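You operate a simulated robot arm through the tools that you are given. There is no shell and no other tool.

You are at the controls of a simulated robot arm. One attempt, no reset.

TASK
Press the black clip onto the orange nameplate in the small press.
Fine: lay it lengthwise on the middle and set the blue knob to CLIP; only then free the green knob, pull the lever down, raise it and latch the green knob again. Leave the other clips.

The check looks at the end state, three seconds after you hand in, the way a careful person would. Anything else that was tipped, shoved, dropped, spilled or broken makes it a failure.

THE ROBOT
A 6-joint arm with a four-finger gripper, fixed in place. Base frame: the origin is on the floor under the middle of its stand, x ahead of it, y to its left, z up. Units: mm, rad, N and s.
It reaches about 1041 mm from its shoulder. Its first joint turns from -2.897 to 2.897 rad. Payload 3.67 kg.
The tool frame sits at the grasp point between the pads (the TCP): z along the fingers, y along the line on which they close. The tips reach 28 mm beyond it. The gripper opens to 112 mm; its body begins 73 mm behind the TCP.
Orientation is that of the tool frame in the base frame, as a unit quaternion [w, x, y, z]. With the fingers straight down and closing along the base's y, the tool's x points along the base's -x, its y along +y and its z along -z.

THE INTERFACE
- The arm moves only by the tool arm_command. Its arguments are lists of equal length, an entry for each row: "delta_pos": the shift along the tool's x, y, z in cm, a list of three; "rotation": the turn, a rotation vector about the tool's x, y, z in rad, a list of three; "hand": the gripper command, from -1 (shut) to 1 (fully open), values between in proportion. In form: {"delta_pos": [[x, y, z], ...], "rotation": [[wx, wy, wz], ...], "hand": [hand, ...]}. A call has 1 to 20 rows; each row is the pose to reach, as a shift and turn from the pose commanded when the call began, along the tool's axes at that moment. A row lasts 0.2 s, in which the tool goes at most 50 mm and 0.15 rad; a call with a longer step from one row to the next is refused whole, and so is a gripper value outside its range. Where a pose cannot be reached the arm comes as near as it can. A force on the tool above 60 N (or 10 N above the force at the start of the call, whichever is more), or a blocked arm, ends the call early, and 0.2 s more pass. The fingers move at their own pace (about 102.5 mm/s each) and stop on an object; they squeeze with about 36 N. The grip force told is the motor's: it shows also when the fingers shut on nothing. Time passes only in rows, and 0.2 s behind the last, so rows that repeat a pose let the fingers close. The reply holds the time, the measured pose of the TCP, the force on the tool along the base axes, the opening and the grip force, in the units named above and with some noise, with the torque about the TCP (base axes, N m) and any sound that the robot's microphone picked up.
- Cameras (640 x 400 px; columns grow to the right, rows downward): "scene" is fixed at [48.9, 650.3, 1543.4]; the picture's right is [-0.41, -0.91, 0.00], its down [-0.45, 0.20, -0.87] and it looks along [0.79, -0.35, -0.50] (base axes); focal length 322 px, centre (320, 200). "wrist" rides on the gripper at [60, -18, -104] in the tool frame; the picture's right is [0.29, 0.96, 0.00], its down [-0.80, 0.24, -0.55] and it looks along [-0.53, 0.16, 0.83] (tool axes); focal length 234 px, centre (320, 200). There is no depth. A picture from a camera that has moved, and an enlarged one, comes with that camera's place and axes in the base frame and with its lens.
- capture(camera): a new picture of that camera. It takes no simulated time.
- zoom(camera, box): a new picture of the part [left, top, right, bottom] of that camera's present view, enlarged. It takes no simulated time.
- job_done(): hands the job in; it is judged then, once.

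Nothing tells you positions but the pictures and the camera data. Unless the task says otherwise, let go and move clear before handing in.

The tools are called after ">>>" as a command line: name --argument value ..., lists and objects as JSON in quotes. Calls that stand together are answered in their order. arm_command: Moves the arm, as the interface text tells. Its arguments: {"type":"object","properties":{"delta_pos":{"type":"array","items":{"type":"array","items":{"type":"number"}}},"rotation":{"type":"array","items":{"type":"array","items":{"type":"number"}}},"hand":{"type":"array","items":{"type":"number"}}},"required":["delta_pos","rotation","hand"]} The other tools are called the same way: capture (camera) takes a picture; zoom (camera, box) takes an enlarged picture of a part of a camera's view; job_done () hands the job in.

At the start:

```text
t: 0.0
tcp_pos: [444.8, 290.1, 1383.5]
tool_rot: [-0.001, 0.0, 1.0, 0.0]
ft_force: [-0.4, 0.2, 0.4]
ft_torque: [0.02, 0.0, 0.01]
finger_gap: 112.3
gripper_force: 0.0
```

scene: 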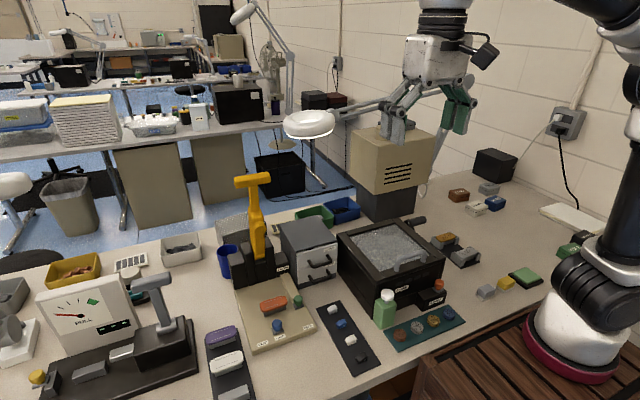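
wrist: 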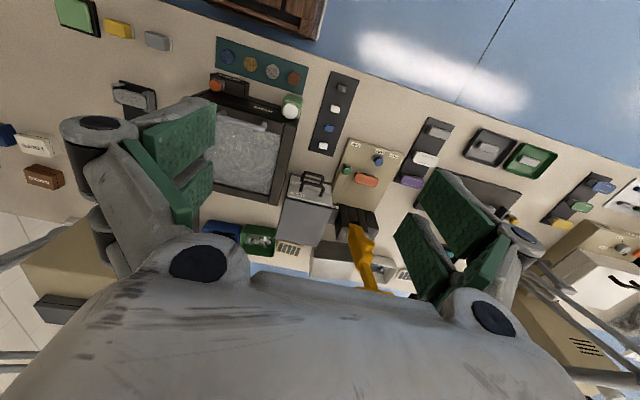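

I see a small press with a yellow lever, an orange nameplate on a beige base, blue and green knobs, and a dark strip of small clips to its right. I'll zoom in to identify everything before moving.

>>> zoom --camera "scene" --box '[200, 240, 360, 340]'

>>> zoom --camera "scene" --box '[290, 280, 418, 380]'

>>> zoom --camera "wrist" --box '[280, 60, 440, 240]'

>>> zoom --camera "scene" --box '[200, 160, 340, 300]'

```text
4.00 times, centred on (280, 290) of scene
camera zoom: at [48.9, 650.3, 1543.4], right [-0.41, -0.91, 0.0], down [-0.45, 0.2, -0.87], along [0.79, -0.35, -0.5], focal length 1289 px, centre (480, -160)
```

zoom: 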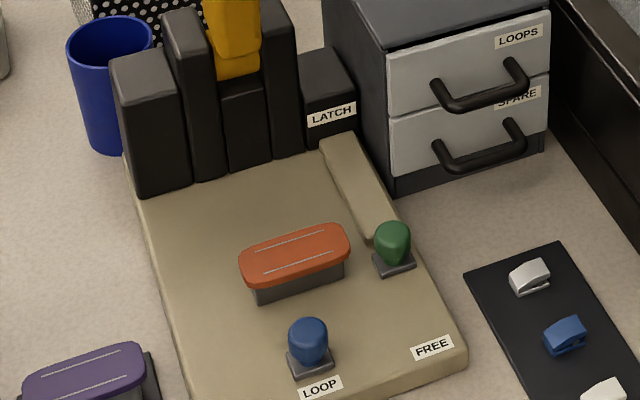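

```text
4.00 times, centred on (354, 330) of scene
camera zoom: at [48.9, 650.3, 1543.4], right [-0.41, -0.91, 0.0], down [-0.45, 0.2, -0.87], along [0.79, -0.35, -0.5], focal length 1289 px, centre (184, -320)
```

zoom: 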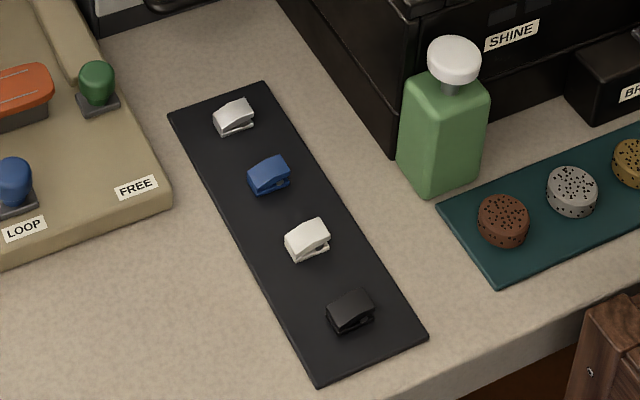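

```text
2.22 times, centred on (360, 150) of wrist
camera zoom: at [385.4, 270.9, 1487.5], right [-0.29, 0.96, 0.0], down [0.8, 0.24, 0.55], along [0.53, 0.16, -0.83], focal length 520 px, centre (231, 311)
```

zoom: 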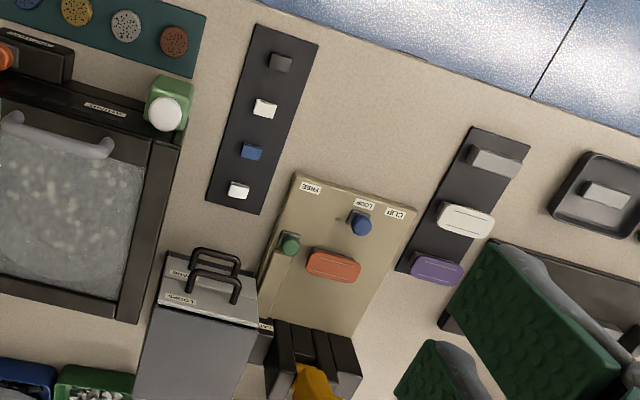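

```text
2.86 times, centred on (270, 230) of scene
camera zoom: at [48.9, 650.3, 1543.4], right [-0.41, -0.91, 0.0], down [-0.45, 0.2, -0.87], along [0.79, -0.35, -0.5], focal length 920 px, centre (463, 114)
```

zoom: 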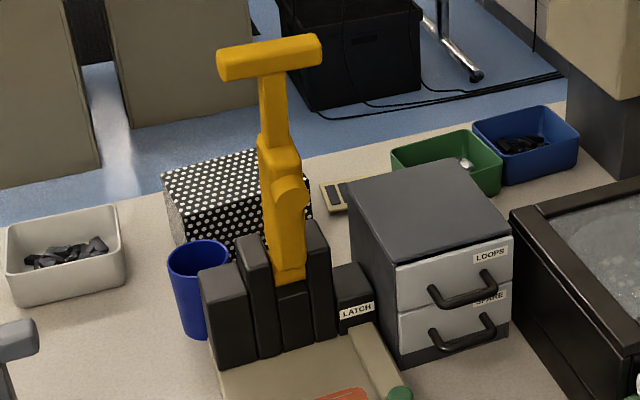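

The black clip triangulates to about (459, 356, 813) and the nameplate top to about (676, 509, 853). I'll bring the wrist camera closer to the press for a detailed look.

>>> arm_command --delta_pos '[[-0.99, 2.16, 3.77], [-1.97, 4.32, 7.55], [-2.96, 6.49, 11.3], [-3.95, 8.65, 15.1], [-4.94, 10.8, 18.9], [-5.92, 13.0, 22.6], [-6.9, 15.1, 26.4], [-7.9, 17.3, 30.2], [-7.9, 17.3, 30.2]]' --rotation '[[0, 0, 0], [0, 0, 0], [0, 0, 0], [0, 0, 0], [0, 0, 0], [0, 0, 0], [0, 0, 0], [0, 0, 0], [0, 0, 0]]' --hand '[1, 1, 1, 1, 1, 1, 1, 1, 1]'

>>> capture --camera "wrist"

>>> capture --camera "scene"

```text
t: 2.0
tcp_pos: [522.8, 464.8, 1082.6]
tool_rot: [-0.001, -0.001, 1.0, 0.001]
ft_force: [0.0, 0.0, -1.0]
ft_torque: [0.02, 0.02, 0.01]
finger_gap: 111.9
gripper_force: 0.0
```

```text
taken
camera wrist: at [463.3, 446.9, 1185.6], right [-0.29, 0.96, 0.0], down [0.8, 0.24, 0.55], along [0.53, 0.16, -0.83], focal length 234 px, centre (320, 200)
```

wrist: 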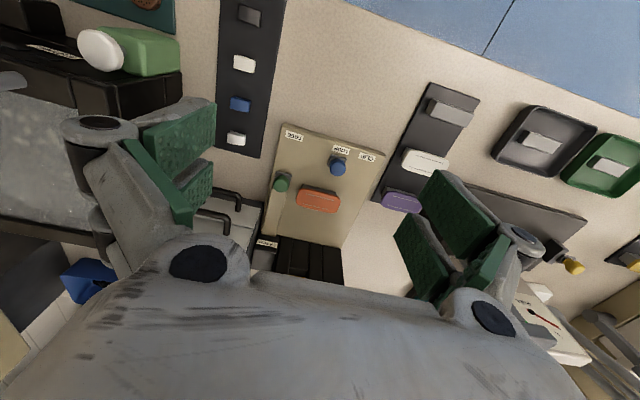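

```text
taken
```

scene: 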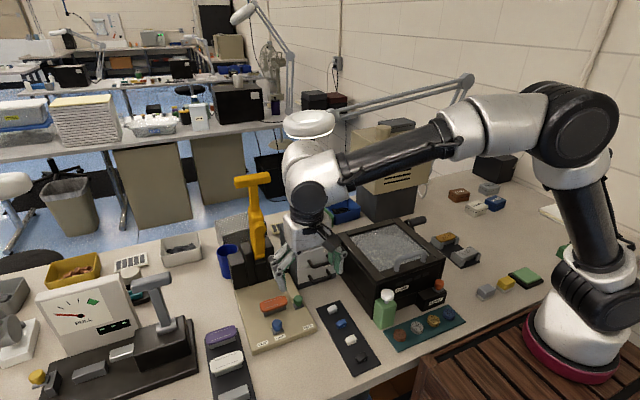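

>>> zoom --camera "wrist" --box '[240, 110, 400, 280]'

>>> zoom --camera "wrist" --box '[210, 0, 290, 50]'

>>> zoom --camera "wrist" --box '[210, 0, 310, 160]'

>>> zoom --camera "scene" --box '[330, 330, 390, 380]'

>>> zoom --camera "scene" --box '[230, 285, 320, 355]'

```text
2.35 times, centred on (320, 195) of wrist
camera zoom: at [463.3, 446.9, 1185.6], right [-0.29, 0.96, 0.0], down [0.8, 0.24, 0.55], along [0.53, 0.16, -0.83], focal length 551 px, centre (320, 212)
```

zoom: 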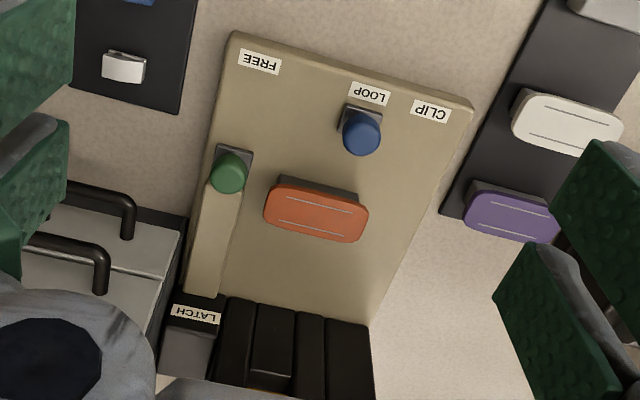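

```text
8.00 times, centred on (250, 25) of wrist
camera zoom: at [463.3, 446.9, 1185.6], right [-0.29, 0.96, 0.0], down [0.8, 0.24, 0.55], along [0.53, 0.16, -0.83], focal length 1873 px, centre (880, 1600)
```

zoom: 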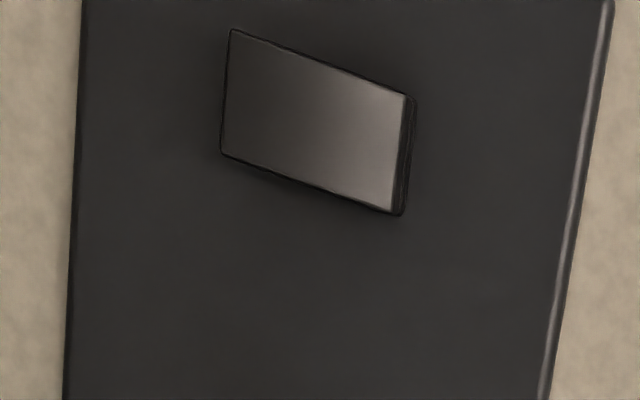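

```text
2.50 times, centred on (260, 80) of wrist
camera zoom: at [463.3, 446.9, 1185.6], right [-0.29, 0.96, 0.0], down [0.8, 0.24, 0.55], along [0.53, 0.16, -0.83], focal length 585 px, centre (470, 500)
```

zoom: 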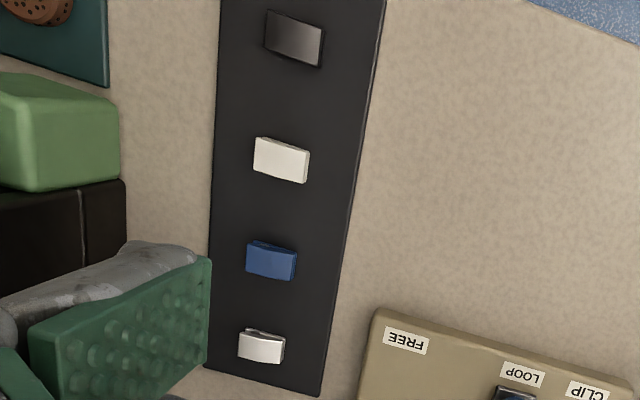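

```text
8.00 times, centred on (360, 355) of scene
camera zoom: at [48.9, 650.3, 1543.4], right [-0.41, -0.91, 0.0], down [-0.45, 0.2, -0.87], along [0.79, -0.35, -0.5], focal length 2577 px, centre (0, -1040)
```

zoom: 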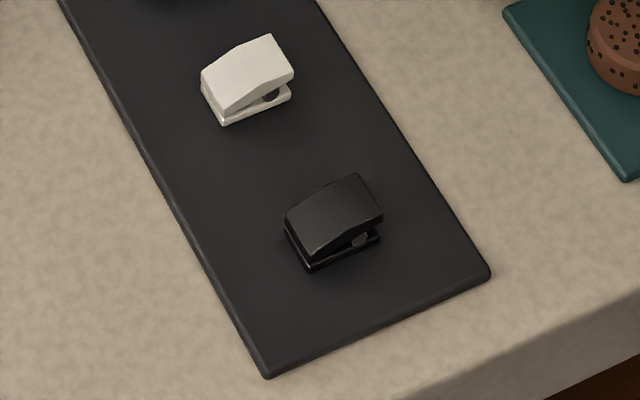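

```text
5.71 times, centred on (275, 320) of scene
camera zoom: at [48.9, 650.3, 1543.4], right [-0.41, -0.91, 0.0], down [-0.45, 0.2, -0.87], along [0.79, -0.35, -0.5], focal length 1841 px, centre (577, -486)
```

zoom: 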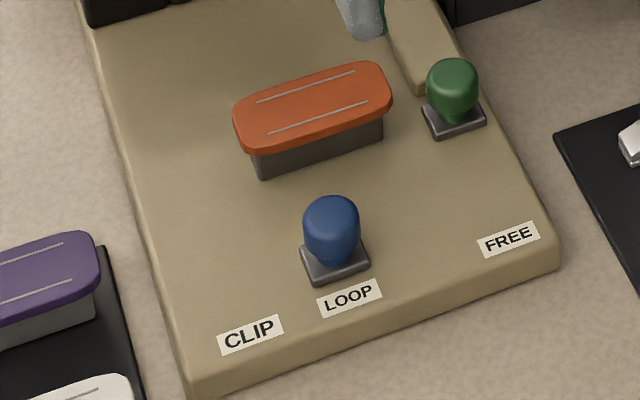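

The nameplate looks nearly aligned with base y, centred near (679, 511), with clips also lying along y. I'll study the fingers, lever and knobs more closely before touching anything.

>>> zoom --camera "wrist" --box '[50, 80, 270, 290]'

>>> zoom --camera "wrist" --box '[380, 150, 560, 350]'

>>> zoom --camera "scene" --box '[260, 200, 360, 320]'

>>> zoom --camera "scene" --box '[215, 165, 305, 285]'

```text
1.90 times, centred on (160, 185) of wrist
camera zoom: at [463.3, 446.9, 1185.6], right [-0.29, 0.96, 0.0], down [0.8, 0.24, 0.55], along [0.53, 0.16, -0.83], focal length 446 px, centre (625, 229)
```

zoom: 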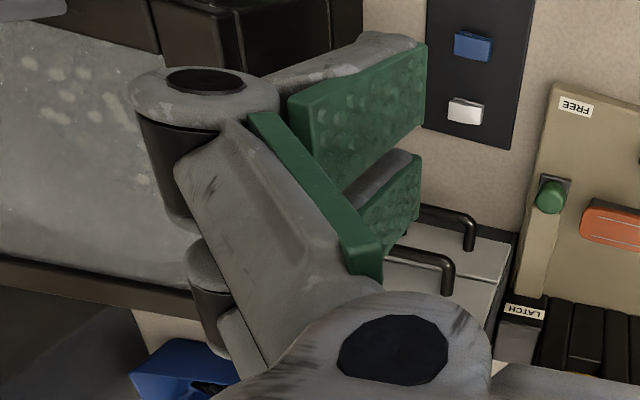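

```text
2.00 times, centred on (470, 250) of wrist
camera zoom: at [463.3, 446.9, 1185.6], right [-0.29, 0.96, 0.0], down [0.8, 0.24, 0.55], along [0.53, 0.16, -0.83], focal length 468 px, centre (20, 100)
```

zoom: 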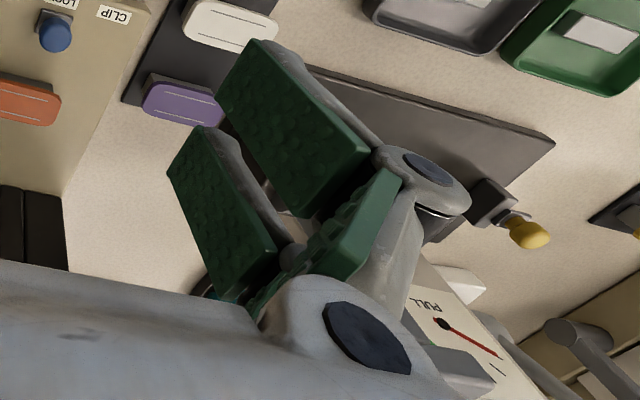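

```text
3.33 times, centred on (310, 260) of scene
camera zoom: at [48.9, 650.3, 1543.4], right [-0.41, -0.91, 0.0], down [-0.45, 0.2, -0.87], along [0.79, -0.35, -0.5], focal length 1074 px, centre (353, 0)
```

zoom: 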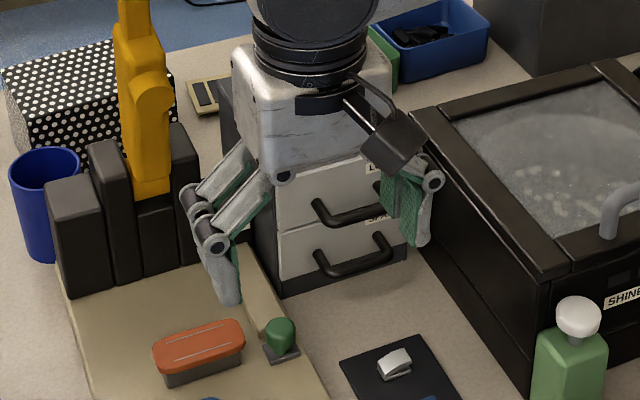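

```text
3.33 times, centred on (260, 225) of scene
camera zoom: at [48.9, 650.3, 1543.4], right [-0.41, -0.91, 0.0], down [-0.45, 0.2, -0.87], along [0.79, -0.35, -0.5], focal length 1074 px, centre (520, 117)
```

zoom: 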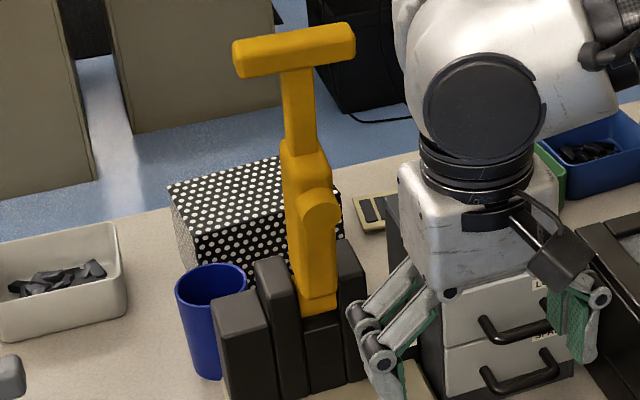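

I have rough positions for both knobs and see that the gripper's sides are forked pads. I'll move lower over the press for a close view of the knobs, nameplate and lever base.

>>> arm_command --delta_pos '[[-0.9, 0.5, 3.0], [-2.0, 1.0, 6.0], [-3.2, 1.7, 9.0], [-4.2, 2.2, 11.5], [-4.2, 2.2, 11.5]]' --rotation '[[0, 0, 0], [0, 0, 0], [0, 0, 0], [0, 0, 0], [0, 0, 0]]' --hand '[1, 1, 1, 1, 1]'

>>> capture --camera "wrist"

>>> zoom --camera "wrist" --box '[220, 60, 420, 250]'

```text
t: 3.2
tcp_pos: [565.7, 487.1, 966.5]
tool_rot: [-0.001, 0.0, 1.0, 0.001]
ft_force: [-0.1, 0.0, -0.3]
ft_torque: [-0.02, 0.03, 0.03]
finger_gap: 111.6
gripper_force: 0.0
```

```text
taken
camera wrist: at [505.2, 468.3, 1069.9], right [-0.29, 0.96, 0.0], down [0.8, 0.24, 0.55], along [0.53, 0.16, -0.83], focal length 234 px, centre (320, 200)
```

wrist: 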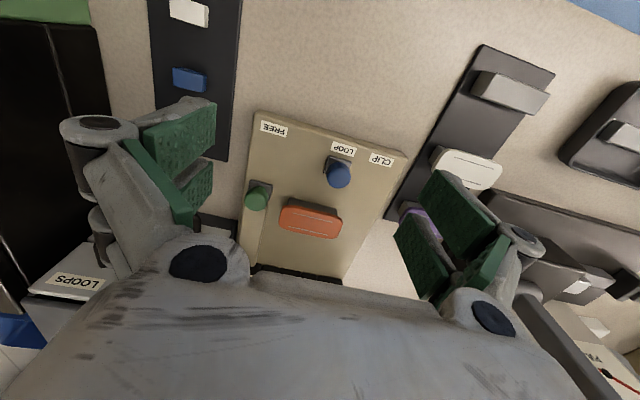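

```text
2.11 times, centred on (320, 155) of wrist
camera zoom: at [505.2, 468.3, 1069.9], right [-0.29, 0.96, 0.0], down [0.8, 0.24, 0.55], along [0.53, 0.16, -0.83], focal length 493 px, centre (320, 295)
```

zoom: 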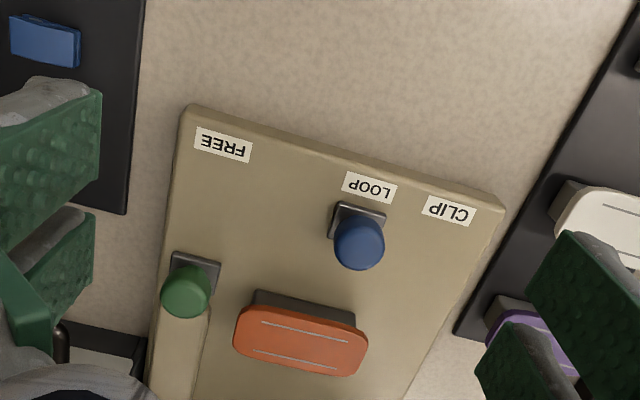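

>>> zoom --camera "wrist" --box '[300, 125, 400, 195]'

>>> zoom --camera "wrist" --box '[230, 160, 350, 260]'

>>> zoom --camera "wrist" --box '[240, 100, 300, 150]'

>>> zoom --camera "scene" --box '[220, 270, 320, 350]'

```text
5.71 times, centred on (350, 160) of wrist
camera zoom: at [505.2, 468.3, 1069.9], right [-0.29, 0.96, 0.0], down [0.8, 0.24, 0.55], along [0.53, 0.16, -0.83], focal length 1338 px, centre (149, 429)
```

zoom: 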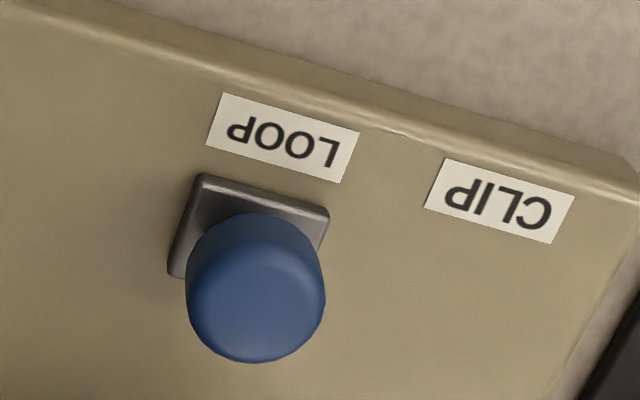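

```text
4.00 times, centred on (290, 210) of wrist
camera zoom: at [505.2, 468.3, 1069.9], right [-0.29, 0.96, 0.0], down [0.8, 0.24, 0.55], along [0.53, 0.16, -0.83], focal length 937 px, centre (440, 160)
```

zoom: 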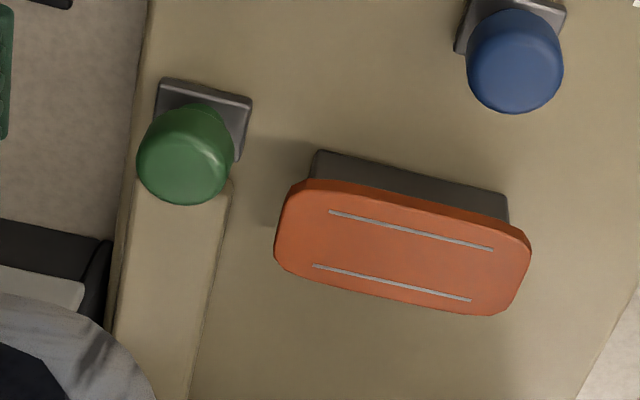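

```text
8.00 times, centred on (270, 125) of wrist
camera zoom: at [505.2, 468.3, 1069.9], right [-0.29, 0.96, 0.0], down [0.8, 0.24, 0.55], along [0.53, 0.16, -0.83], focal length 1873 px, centre (720, 800)
```

zoom: 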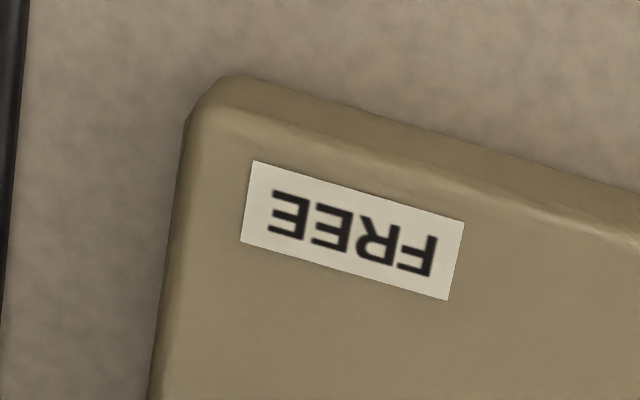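

```text
5.00 times, centred on (270, 310) of scene
camera zoom: at [48.9, 650.3, 1543.4], right [-0.41, -0.91, 0.0], down [-0.45, 0.2, -0.87], along [0.79, -0.35, -0.5], focal length 1611 px, centre (570, -350)
```

zoom: 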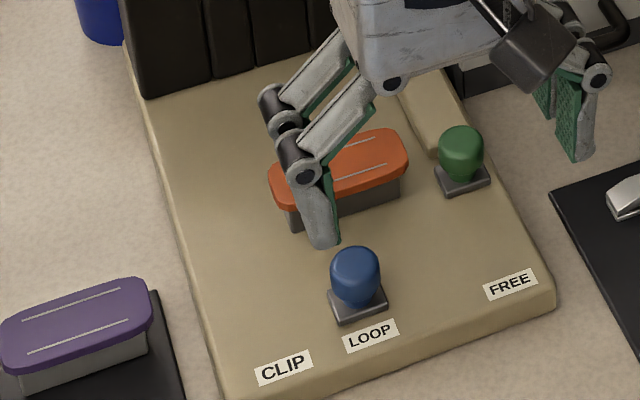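

The base top is at z≈821, the blue knob near (617, 522, 836), green near (677, 439, 833), with CLIP about 46 mm to +y of LOOP. I'll shift sideways to get a better depth baseline on the nameplate, knobs and lever.

>>> arm_command --delta_pos '[[3.0, 3.0, 0], [6.0, 6.0, 0], [6.0, 9.0, 0], [6.0, 9.0, 0]]' --rotation '[[0, 0, 0], [0, 0, 0], [0, 0, 0], [0, 0, 0]]' --hand '[1, 1, 1, 1]'

>>> capture --camera "wrist"

>>> zoom --camera "wrist" --box '[180, 100, 320, 240]'

>>> zoom --camera "scene" --box '[210, 160, 310, 300]'

```text
t: 4.2
tcp_pos: [504.7, 576.7, 968.2]
tool_rot: [-0.001, 0.001, 1.0, 0.0]
ft_force: [0.2, -0.3, -0.2]
ft_torque: [0.0, 0.01, -0.01]
finger_gap: 111.9
gripper_force: 0.0
```

```text
taken
camera wrist: at [444.7, 558.0, 1071.7], right [-0.29, 0.96, 0.0], down [0.8, 0.24, 0.55], along [0.53, 0.16, -0.83], focal length 234 px, centre (320, 200)
```

wrist: 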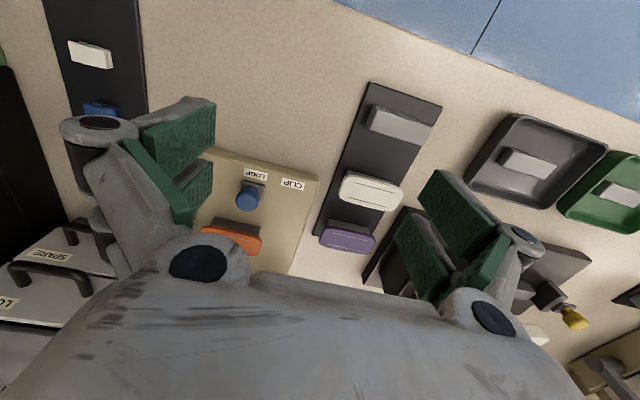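

```text
2.86 times, centred on (250, 170) of wrist
camera zoom: at [444.7, 558.0, 1071.7], right [-0.29, 0.96, 0.0], down [0.8, 0.24, 0.55], along [0.53, 0.16, -0.83], focal length 669 px, centre (520, 286)
```

zoom: 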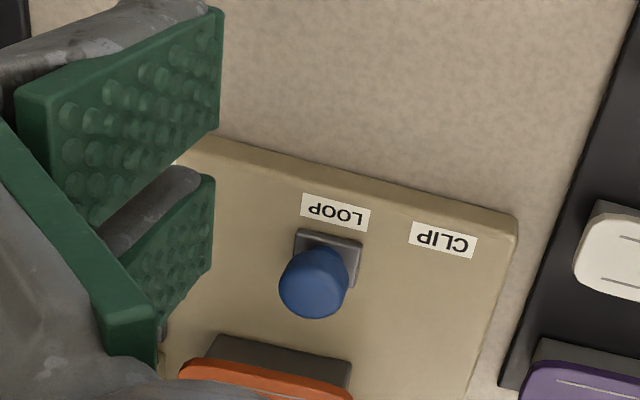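

```text
2.86 times, centred on (260, 230) of scene
camera zoom: at [48.9, 650.3, 1543.4], right [-0.41, -0.91, 0.0], down [-0.45, 0.2, -0.87], along [0.79, -0.35, -0.5], focal length 920 px, centre (491, 114)
```

zoom: 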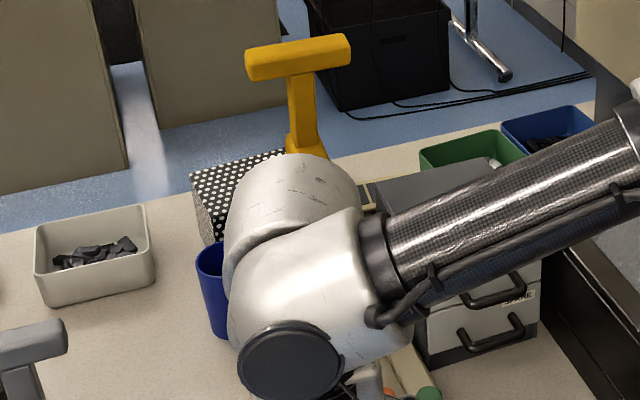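

Blue knob refines to about (612, 521) with a ~26 mm head. I'll close the gripper in free air here to learn where the closed tips sit and how thick they are.

>>> arm_command --delta_pos '[[0, 0, 0], [0, 0, 0], [0, 0, 0], [0, 0, 0]]' --rotation '[[0, 0, 0], [0, 0, 0], [0, 0, 0], [0, 0, 0]]' --hand '[-1, -1, -1, -1]'

>>> capture --camera "wrist"

>>> zoom --camera "scene" --box '[210, 240, 330, 340]'

```text
t: 5.2
tcp_pos: [505.0, 575.6, 968.3]
tool_rot: [-0.001, 0.001, 1.0, 0.0]
ft_force: [-0.3, 0.6, 0.1]
ft_torque: [-0.01, -0.01, 0.02]
finger_gap: 0.1
gripper_force: 36.0
```

```text
taken
camera wrist: at [444.9, 557.7, 1071.8], right [-0.29, 0.96, 0.0], down [0.8, 0.24, 0.55], along [0.53, 0.16, -0.83], focal length 234 px, centre (320, 200)
```

wrist: 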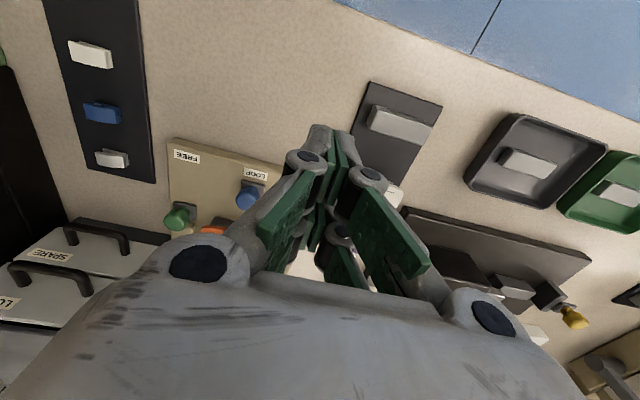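

```text
4.00 times, centred on (270, 290) of scene
camera zoom: at [48.9, 650.3, 1543.4], right [-0.41, -0.91, 0.0], down [-0.45, 0.2, -0.87], along [0.79, -0.35, -0.5], focal length 1289 px, centre (520, -160)
```

zoom: 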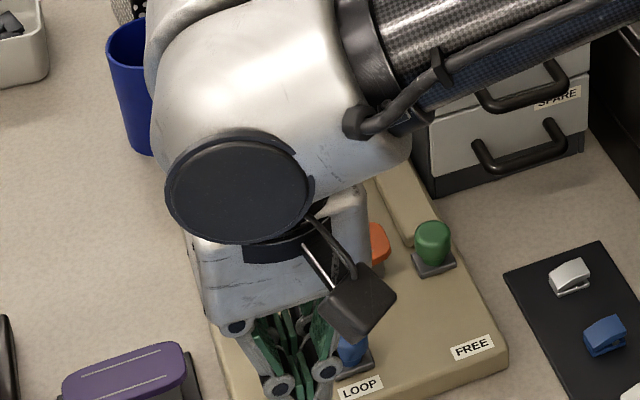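

>>> zoom --camera "wrist" --box '[230, 110, 430, 270]'

>>> zoom --camera "scene" --box '[240, 300, 320, 370]'

```text
2.50 times, centred on (330, 190) of wrist
camera zoom: at [444.9, 557.7, 1071.8], right [-0.29, 0.96, 0.0], down [0.8, 0.24, 0.55], along [0.53, 0.16, -0.83], focal length 585 px, centre (295, 225)
```

zoom: 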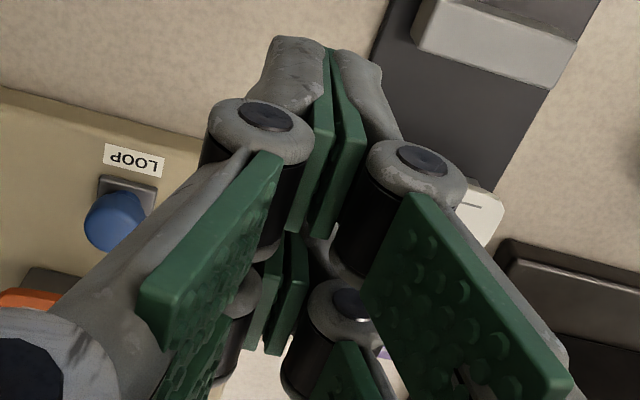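

```text
5.71 times, centred on (280, 335) of scene
camera zoom: at [48.9, 650.3, 1543.4], right [-0.41, -0.91, 0.0], down [-0.45, 0.2, -0.87], along [0.79, -0.35, -0.5], focal length 1841 px, centre (549, -571)
```

zoom: 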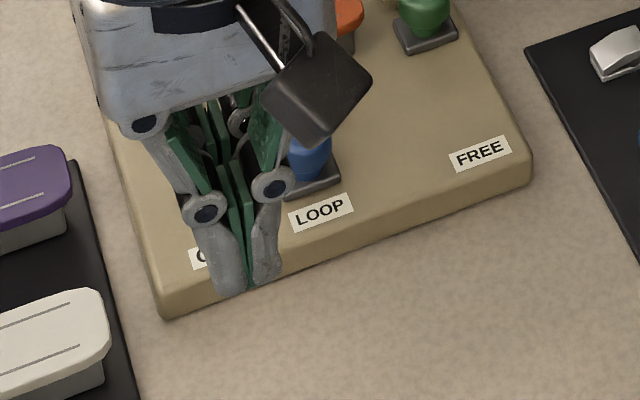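

When closed, the tips reach about 28–30 mm beyond the TCP and the pair is about 29 mm thick, so pushing the knobs from the side is feasible. I'll position the closed fingers on the −y side of the blue knob and lower them beside it.

>>> arm_command --delta_pos '[[-3.0, -2.7, 0], [-6.0, -5.4, 0], [-9.0, -8.0, 0], [-10.6, -9.4, 1.0], [-10.6, -9.4, 4.5], [-10.6, -9.4, 7.5], [-10.6, -9.4, 9.5], [-10.6, -9.4, 9.5]]' --rotation '[[0, 0, 0], [0, 0, 0], [0, 0, 0], [0, 0, 0], [0, 0, 0], [0, 0, 0], [0, 0, 0], [0, 0, 0]]' --hand '[-1, -1, -1, -1, -1, -1, -1, -1]'

>>> capture --camera "wrist"

>>> zoom --camera "scene" --box '[220, 240, 340, 350]'

```text
t: 7.0
tcp_pos: [612.1, 482.8, 871.9]
tool_rot: [-0.001, 0.0, 1.0, 0.001]
ft_force: [0.1, 0.5, 0.8]
ft_torque: [-0.01, 0.02, -0.02]
finger_gap: 0.0
gripper_force: 35.8
```

```text
taken
camera wrist: at [552.5, 463.2, 975.7], right [-0.29, 0.96, 0.0], down [0.8, 0.24, 0.55], along [0.53, 0.16, -0.83], focal length 234 px, centre (320, 200)
```

wrist: 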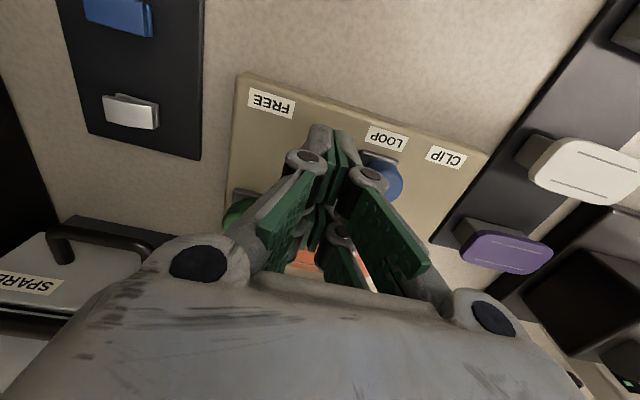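

```text
3.64 times, centred on (280, 295) of scene
camera zoom: at [48.9, 650.3, 1543.4], right [-0.41, -0.91, 0.0], down [-0.45, 0.2, -0.87], along [0.79, -0.35, -0.5], focal length 1172 px, centre (466, -146)
```

zoom: 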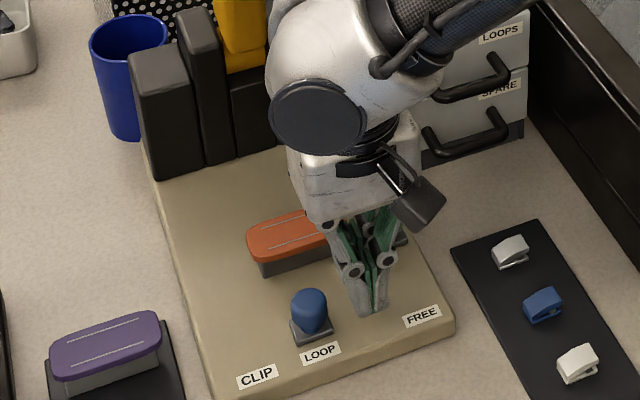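

The fingers are beside the blue knob as planned. I'll lower 9 mm and start pushing it toward CLIP in small steps.

>>> arm_command --delta_pos '[[0, 0, 0.9], [0, 0.5, 0.9], [0, 1.0, 0.9], [0, 1.4, 0.9], [0, 1.8, 0.9], [0, 2.2, 0.9], [0, 2.6, 0.9], [0, 3.0, 0.9], [0, 3.0, 0.9]]' --rotation '[[0, 0, 0], [0, 0, 0], [0, 0, 0], [0, 0, 0], [0, 0, 0], [0, 0, 0], [0, 0, 0], [0, 0, 0], [0, 0, 0]]' --hand '[-1, -1, -1, -1, -1, -1, -1, -1, -1]'

>>> zoom --camera "scene" --box '[220, 240, 340, 350]'

>>> capture --camera "wrist"

```text
t: 9.0
tcp_pos: [612.0, 510.5, 862.8]
tool_rot: [-0.001, 0.0, 1.0, -0.001]
ft_force: [0.1, -0.8, 0.8]
ft_torque: [-0.03, 0.0, 0.02]
finger_gap: 0.0
gripper_force: 35.7
```

```text
3.64 times, centred on (280, 295) of scene
camera zoom: at [48.9, 650.3, 1543.4], right [-0.41, -0.91, 0.0], down [-0.45, 0.2, -0.87], along [0.79, -0.35, -0.5], focal length 1172 px, centre (466, -146)
```

zoom: 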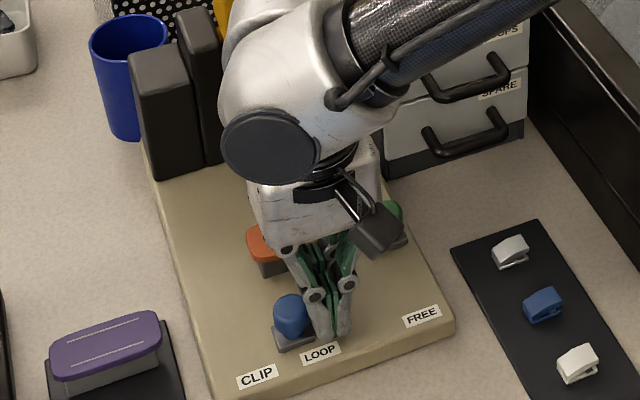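

```text
taken
camera wrist: at [551.1, 492.6, 966.8], right [-0.29, 0.96, 0.0], down [0.8, 0.24, 0.55], along [0.53, 0.16, -0.83], focal length 234 px, centre (320, 200)
```

wrist: 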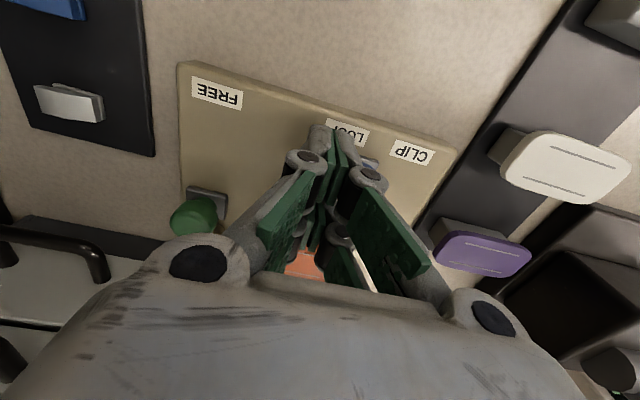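

The blue knob is sliding with almost no resistance. I'll continue pushing toward CLIP.

>>> arm_command --delta_pos '[[0, 0.5, 0], [0, 1.0, 0], [0, 1.5, 0], [0, 2.0, 0], [0, 2.4, 0], [0, 2.7, 0], [0, 3.0, 0], [0, 3.0, 0]]' --rotation '[[0, 0, 0], [0, 0, 0], [0, 0, 0], [0, 0, 0], [0, 0, 0], [0, 0, 0], [0, 0, 0], [0, 0, 0]]' --hand '[-1, -1, -1, -1, -1, -1, -1, -1]'

>>> zoom --camera "scene" --box '[220, 240, 340, 350]'

>>> zoom --camera "scene" --box '[250, 290, 310, 350]'

```text
t: 10.8
tcp_pos: [611.3, 541.5, 862.7]
tool_rot: [-0.001, -0.001, 1.0, 0.0]
ft_force: [0.3, -1.2, 0.0]
ft_torque: [-0.05, 0.0, -0.02]
finger_gap: 0.1
gripper_force: 35.3
```

```text
3.64 times, centred on (280, 295) of scene
camera zoom: at [48.9, 650.3, 1543.4], right [-0.41, -0.91, 0.0], down [-0.45, 0.2, -0.87], along [0.79, -0.35, -0.5], focal length 1172 px, centre (466, -146)
```

zoom: 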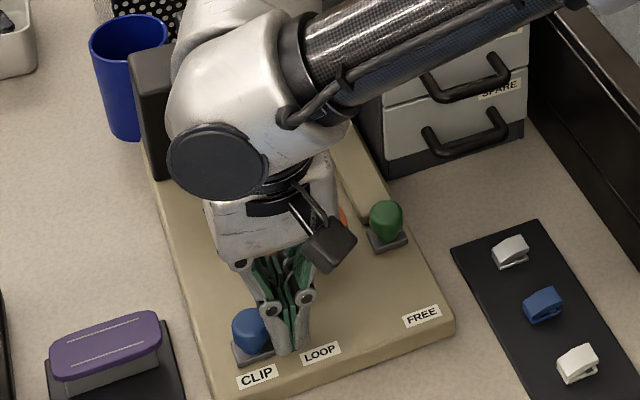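

```text
6.67 times, centred on (280, 320) of scene
camera zoom: at [48.9, 650.3, 1543.4], right [-0.41, -0.91, 0.0], down [-0.45, 0.2, -0.87], along [0.79, -0.35, -0.5], focal length 2148 px, centre (587, -600)
```

zoom: 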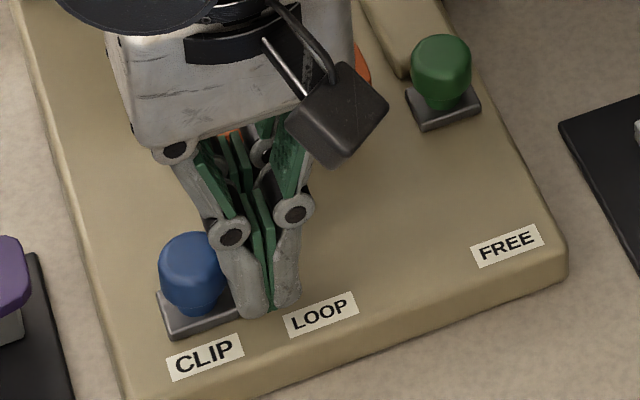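

The knob is about 3 mm short of being centred on CLIP. I'll nudge it the last few millimetres, watching the force.

>>> arm_command --delta_pos '[[0, 0.15, 0], [0, 0.3, 0], [0, 0.3, 0]]' --rotation '[[0, 0, 0], [0, 0, 0], [0, 0, 0]]' --hand '[-1, -1, -1]'

>>> zoom --camera "scene" --box '[250, 290, 310, 350]'

```text
t: 11.6
tcp_pos: [613.5, 543.5, 863.8]
tool_rot: [-0.001, 0.0, 1.0, 0.0]
ft_force: [1.4, 0.1, -0.4]
ft_torque: [-0.05, -0.02, 0.01]
finger_gap: 0.0
gripper_force: 35.7
```

```text
6.67 times, centred on (280, 320) of scene
camera zoom: at [48.9, 650.3, 1543.4], right [-0.41, -0.91, 0.0], down [-0.45, 0.2, -0.87], along [0.79, -0.35, -0.5], focal length 2148 px, centre (587, -600)
```

zoom: 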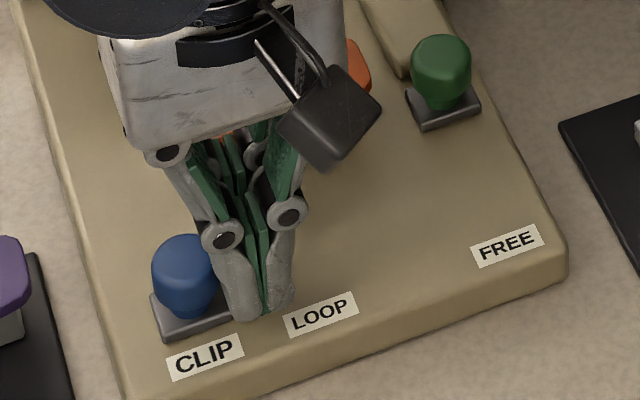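

The knob now looks centred over CLIP. I'll check whether it is at its end stop with a tiny further nudge.

>>> arm_command --delta_pos '[[0, 0.1, 0], [0, 0.2, 0], [0, 0.2, 0]]' --rotation '[[0, 0, 0], [0, 0, 0], [0, 0, 0]]' --hand '[-1, -1, -1]'

>>> zoom --camera "scene" --box '[250, 290, 310, 350]'

```text
t: 12.4
tcp_pos: [612.9, 544.5, 863.4]
tool_rot: [-0.001, 0.0, 1.0, 0.0]
ft_force: [2.2, -13.7, 3.9]
ft_torque: [-0.25, -0.07, -0.08]
finger_gap: 0.0
gripper_force: 36.0
```

```text
6.67 times, centred on (280, 320) of scene
camera zoom: at [48.9, 650.3, 1543.4], right [-0.41, -0.91, 0.0], down [-0.45, 0.2, -0.87], along [0.79, -0.35, -0.5], focal length 2148 px, centre (587, -600)
```

zoom: 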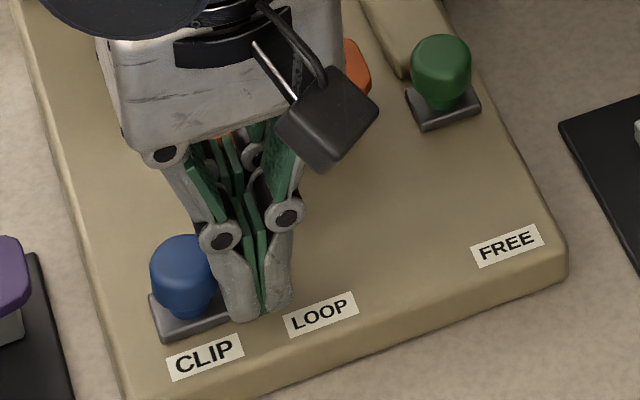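

A 14 N reaction confirms the blue knob is against its stop at CLIP. Next I'll retreat, rotate the tool 90° so the fingers close along x, and view the black clip from nearby.

>>> arm_command --delta_pos '[[0, -1.45, 0], [0, -1.45, -4.5], [0, -1.45, -9], [1.545, -2.51, -8.48], [3.09, -3.58, -7.96], [4.64, -4.64, -7.43], [6.18, -5.7, -6.91], [7.73, -6.77, -6.39], [9.27, -7.83, -5.87], [10.82, -8.9, -5.35], [12.36, -9.96, -4.83], [13.91, -11.02, -4.3], [15.45, -12.09, -3.78], [17.0, -13.15, -3.26], [17.0, -13.15, -3.26], [17.0, -13.15, -3.26]]' --rotation '[[0, 0, 0], [0, 0, 0], [0, 0, 0], [0, 0, 0.1428], [0, 0, 0.2856], [0, 0, 0.4284], [0, 0, 0.5712], [0, 0, 0.714], [0, 0, 0.8568], [0, 0, 0.9996], [0, 0, 1.1424], [0, 0, 1.2852], [0, 0, 1.428], [0, 0, 1.5708], [0, 0, 1.5708], [0, 0, 1.5708]]' --hand '[-1, -1, -1, -1, -1, -1, 1, 1, 1, 1, 1, 1, 1, 1, 1, 1]'

>>> capture --camera "wrist"

>>> capture --camera "scene"

```text
t: 15.8
tcp_pos: [440.5, 413.2, 895.7]
tool_rot: [-0.001, 0.707, 0.707, -0.001]
ft_force: [0.2, 0.8, 0.8]
ft_torque: [-0.02, 0.02, 0.0]
finger_gap: 111.7
gripper_force: 0.1
```

```text
taken
camera wrist: at [423.9, 473.6, 999.1], right [0.96, 0.29, 0.0], down [0.24, -0.8, 0.55], along [0.16, -0.53, -0.83], focal length 234 px, centre (320, 200)
```

wrist: 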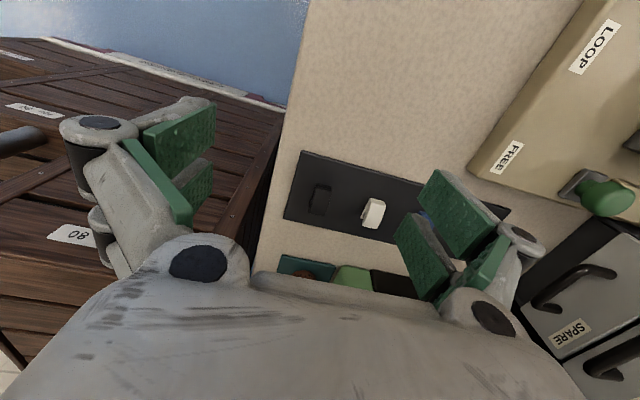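

```text
taken
```

scene: 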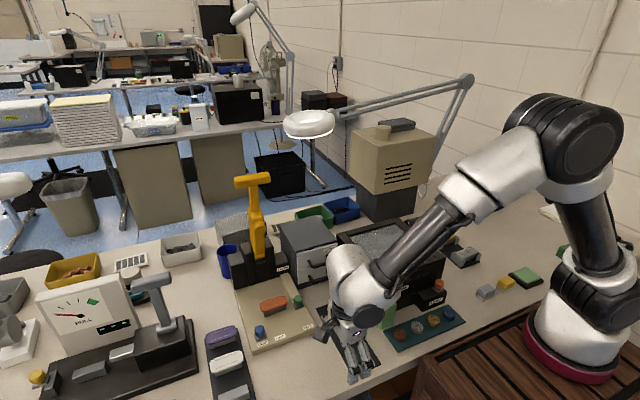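

>>> zoom --camera "wrist" --box '[280, 140, 420, 260]'

>>> zoom --camera "wrist" --box '[295, 170, 345, 225]'

>>> zoom --camera "scene" --box '[300, 290, 420, 390]'

>>> zoom --camera "wrist" --box '[0, 60, 320, 320]'

```text
3.33 times, centred on (350, 200) of wrist
camera zoom: at [423.9, 473.6, 999.1], right [0.96, 0.29, 0.0], down [0.24, -0.8, 0.55], along [0.16, -0.53, -0.83], focal length 781 px, centre (220, 200)
```

zoom: 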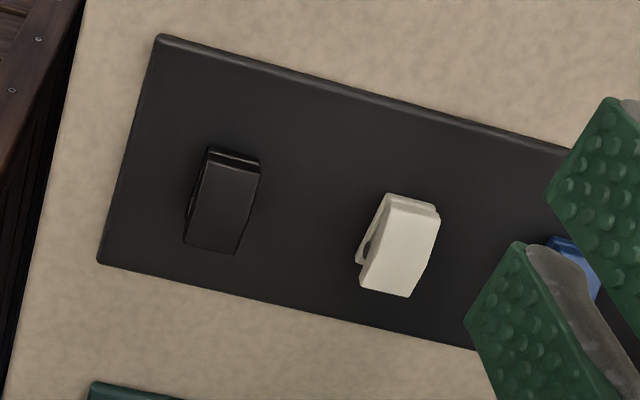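

```text
7.27 times, centred on (320, 198) of wrist
camera zoom: at [423.9, 473.6, 999.1], right [0.96, 0.29, 0.0], down [0.24, -0.8, 0.55], along [0.16, -0.53, -0.83], focal length 1703 px, centre (320, 218)
```

zoom: 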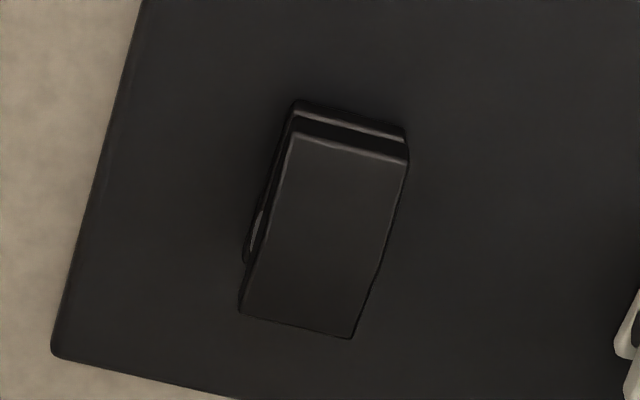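

```text
4.00 times, centred on (360, 340) of scene
camera zoom: at [48.9, 650.3, 1543.4], right [-0.41, -0.91, 0.0], down [-0.45, 0.2, -0.87], along [0.79, -0.35, -0.5], focal length 1289 px, centre (160, -360)
```

zoom: 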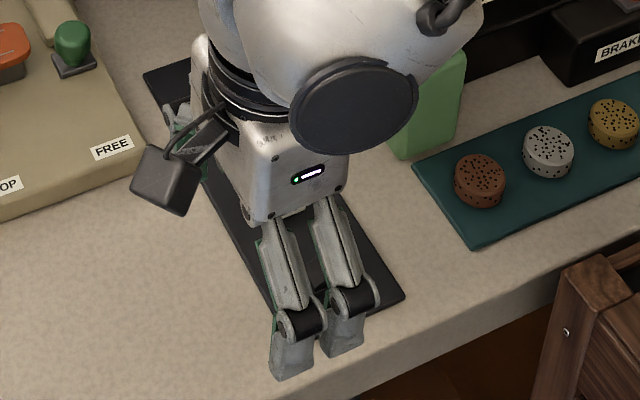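

```text
1.54 times, centred on (160, 190) of wrist
camera zoom: at [423.9, 473.6, 999.1], right [0.96, 0.29, 0.0], down [0.24, -0.8, 0.55], along [0.16, -0.53, -0.83], focal length 360 px, centre (566, 215)
```

zoom: 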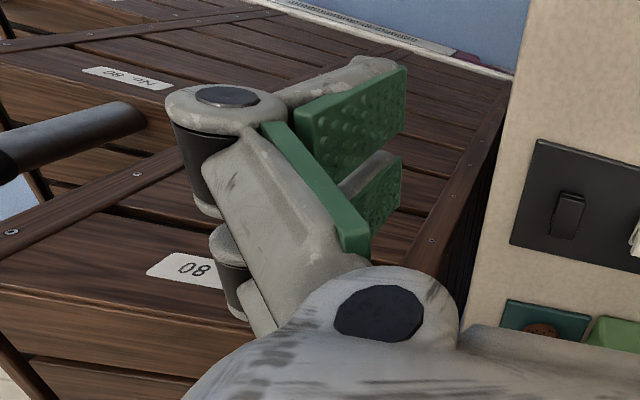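

The tray top works out to z≈803 and the black clip centre to about (460, 354), 15 mm wide in x and ~29 mm long in y. I'll move above it with the fingers partly open and check alignment before descending.

>>> arm_command --delta_pos '[[-2.0, 0.66, 0.2], [-4.0, 1.32, 0.4], [-5.92, 1.98, 0.6], [-5.92, 1.98, 1.6], [-5.92, 1.98, 1.6]]' --rotation '[[0, 0, 0], [0, 0, 0], [0, 0, 0], [0, 0, 0], [0, 0, 0]]' --hand '[-0.34, -0.34, -0.34, -0.34, -0.34]'

>>> capture --camera "wrist"

>>> zoom --camera "scene" --box '[300, 300, 420, 400]'

```text
t: 17.0
tcp_pos: [462.6, 356.1, 879.2]
tool_rot: [-0.002, 0.707, 0.707, 0.0]
ft_force: [0.4, -0.7, 0.9]
ft_torque: [0.01, -0.01, -0.02]
finger_gap: 36.9
gripper_force: 0.1
```

```text
taken
camera wrist: at [443.6, 415.1, 983.1], right [0.96, 0.29, 0.0], down [0.24, -0.8, 0.55], along [0.16, -0.53, -0.83], focal length 234 px, centre (320, 200)
```

wrist: 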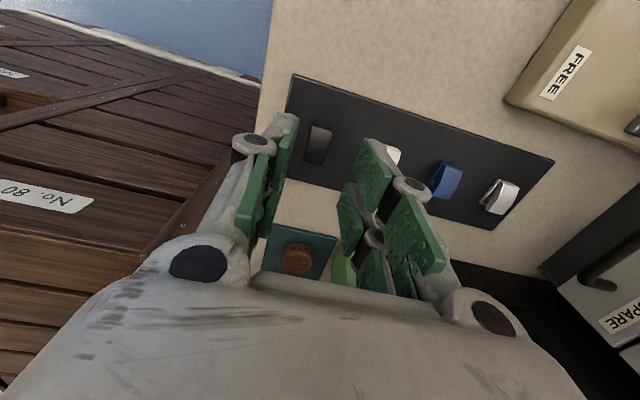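

```text
4.00 times, centred on (360, 350) of scene
camera zoom: at [48.9, 650.3, 1543.4], right [-0.41, -0.91, 0.0], down [-0.45, 0.2, -0.87], along [0.79, -0.35, -0.5], focal length 1289 px, centre (160, -400)
```

zoom: 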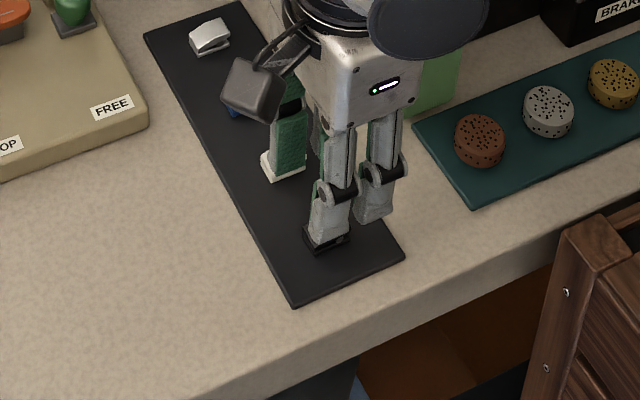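

>>> zoom --camera "wrist" --box '[260, 90, 420, 190]'

>>> zoom --camera "wrist" --box '[290, 110, 350, 180]'

```text
4.00 times, centred on (340, 140) of wrist
camera zoom: at [443.6, 415.1, 983.1], right [0.96, 0.29, 0.0], down [0.24, -0.8, 0.55], along [0.16, -0.53, -0.83], focal length 937 px, centre (240, 440)
```

zoom: 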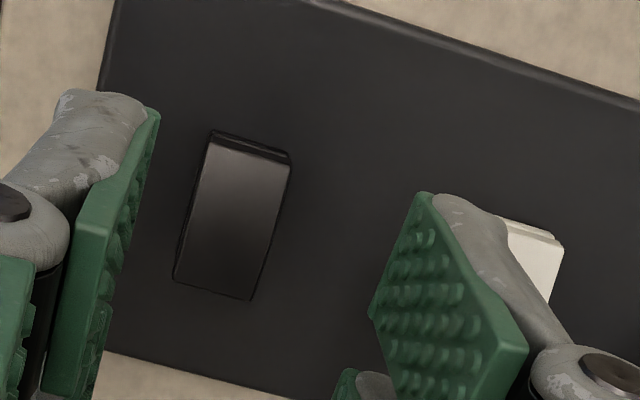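

```text
5.71 times, centred on (320, 145) of wrist
camera zoom: at [443.6, 415.1, 983.1], right [0.96, 0.29, 0.0], down [0.24, -0.8, 0.55], along [0.16, -0.53, -0.83], focal length 1338 px, centre (320, 514)
```

zoom: 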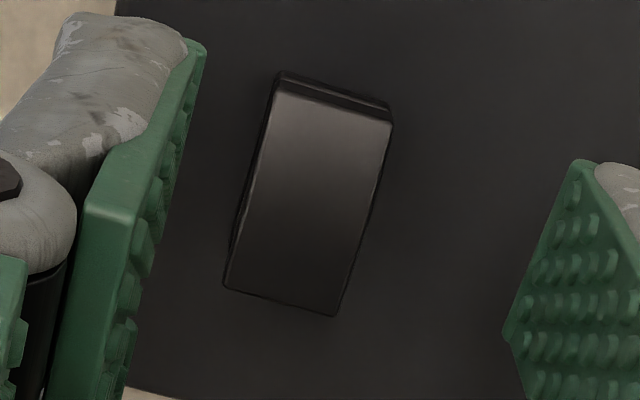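

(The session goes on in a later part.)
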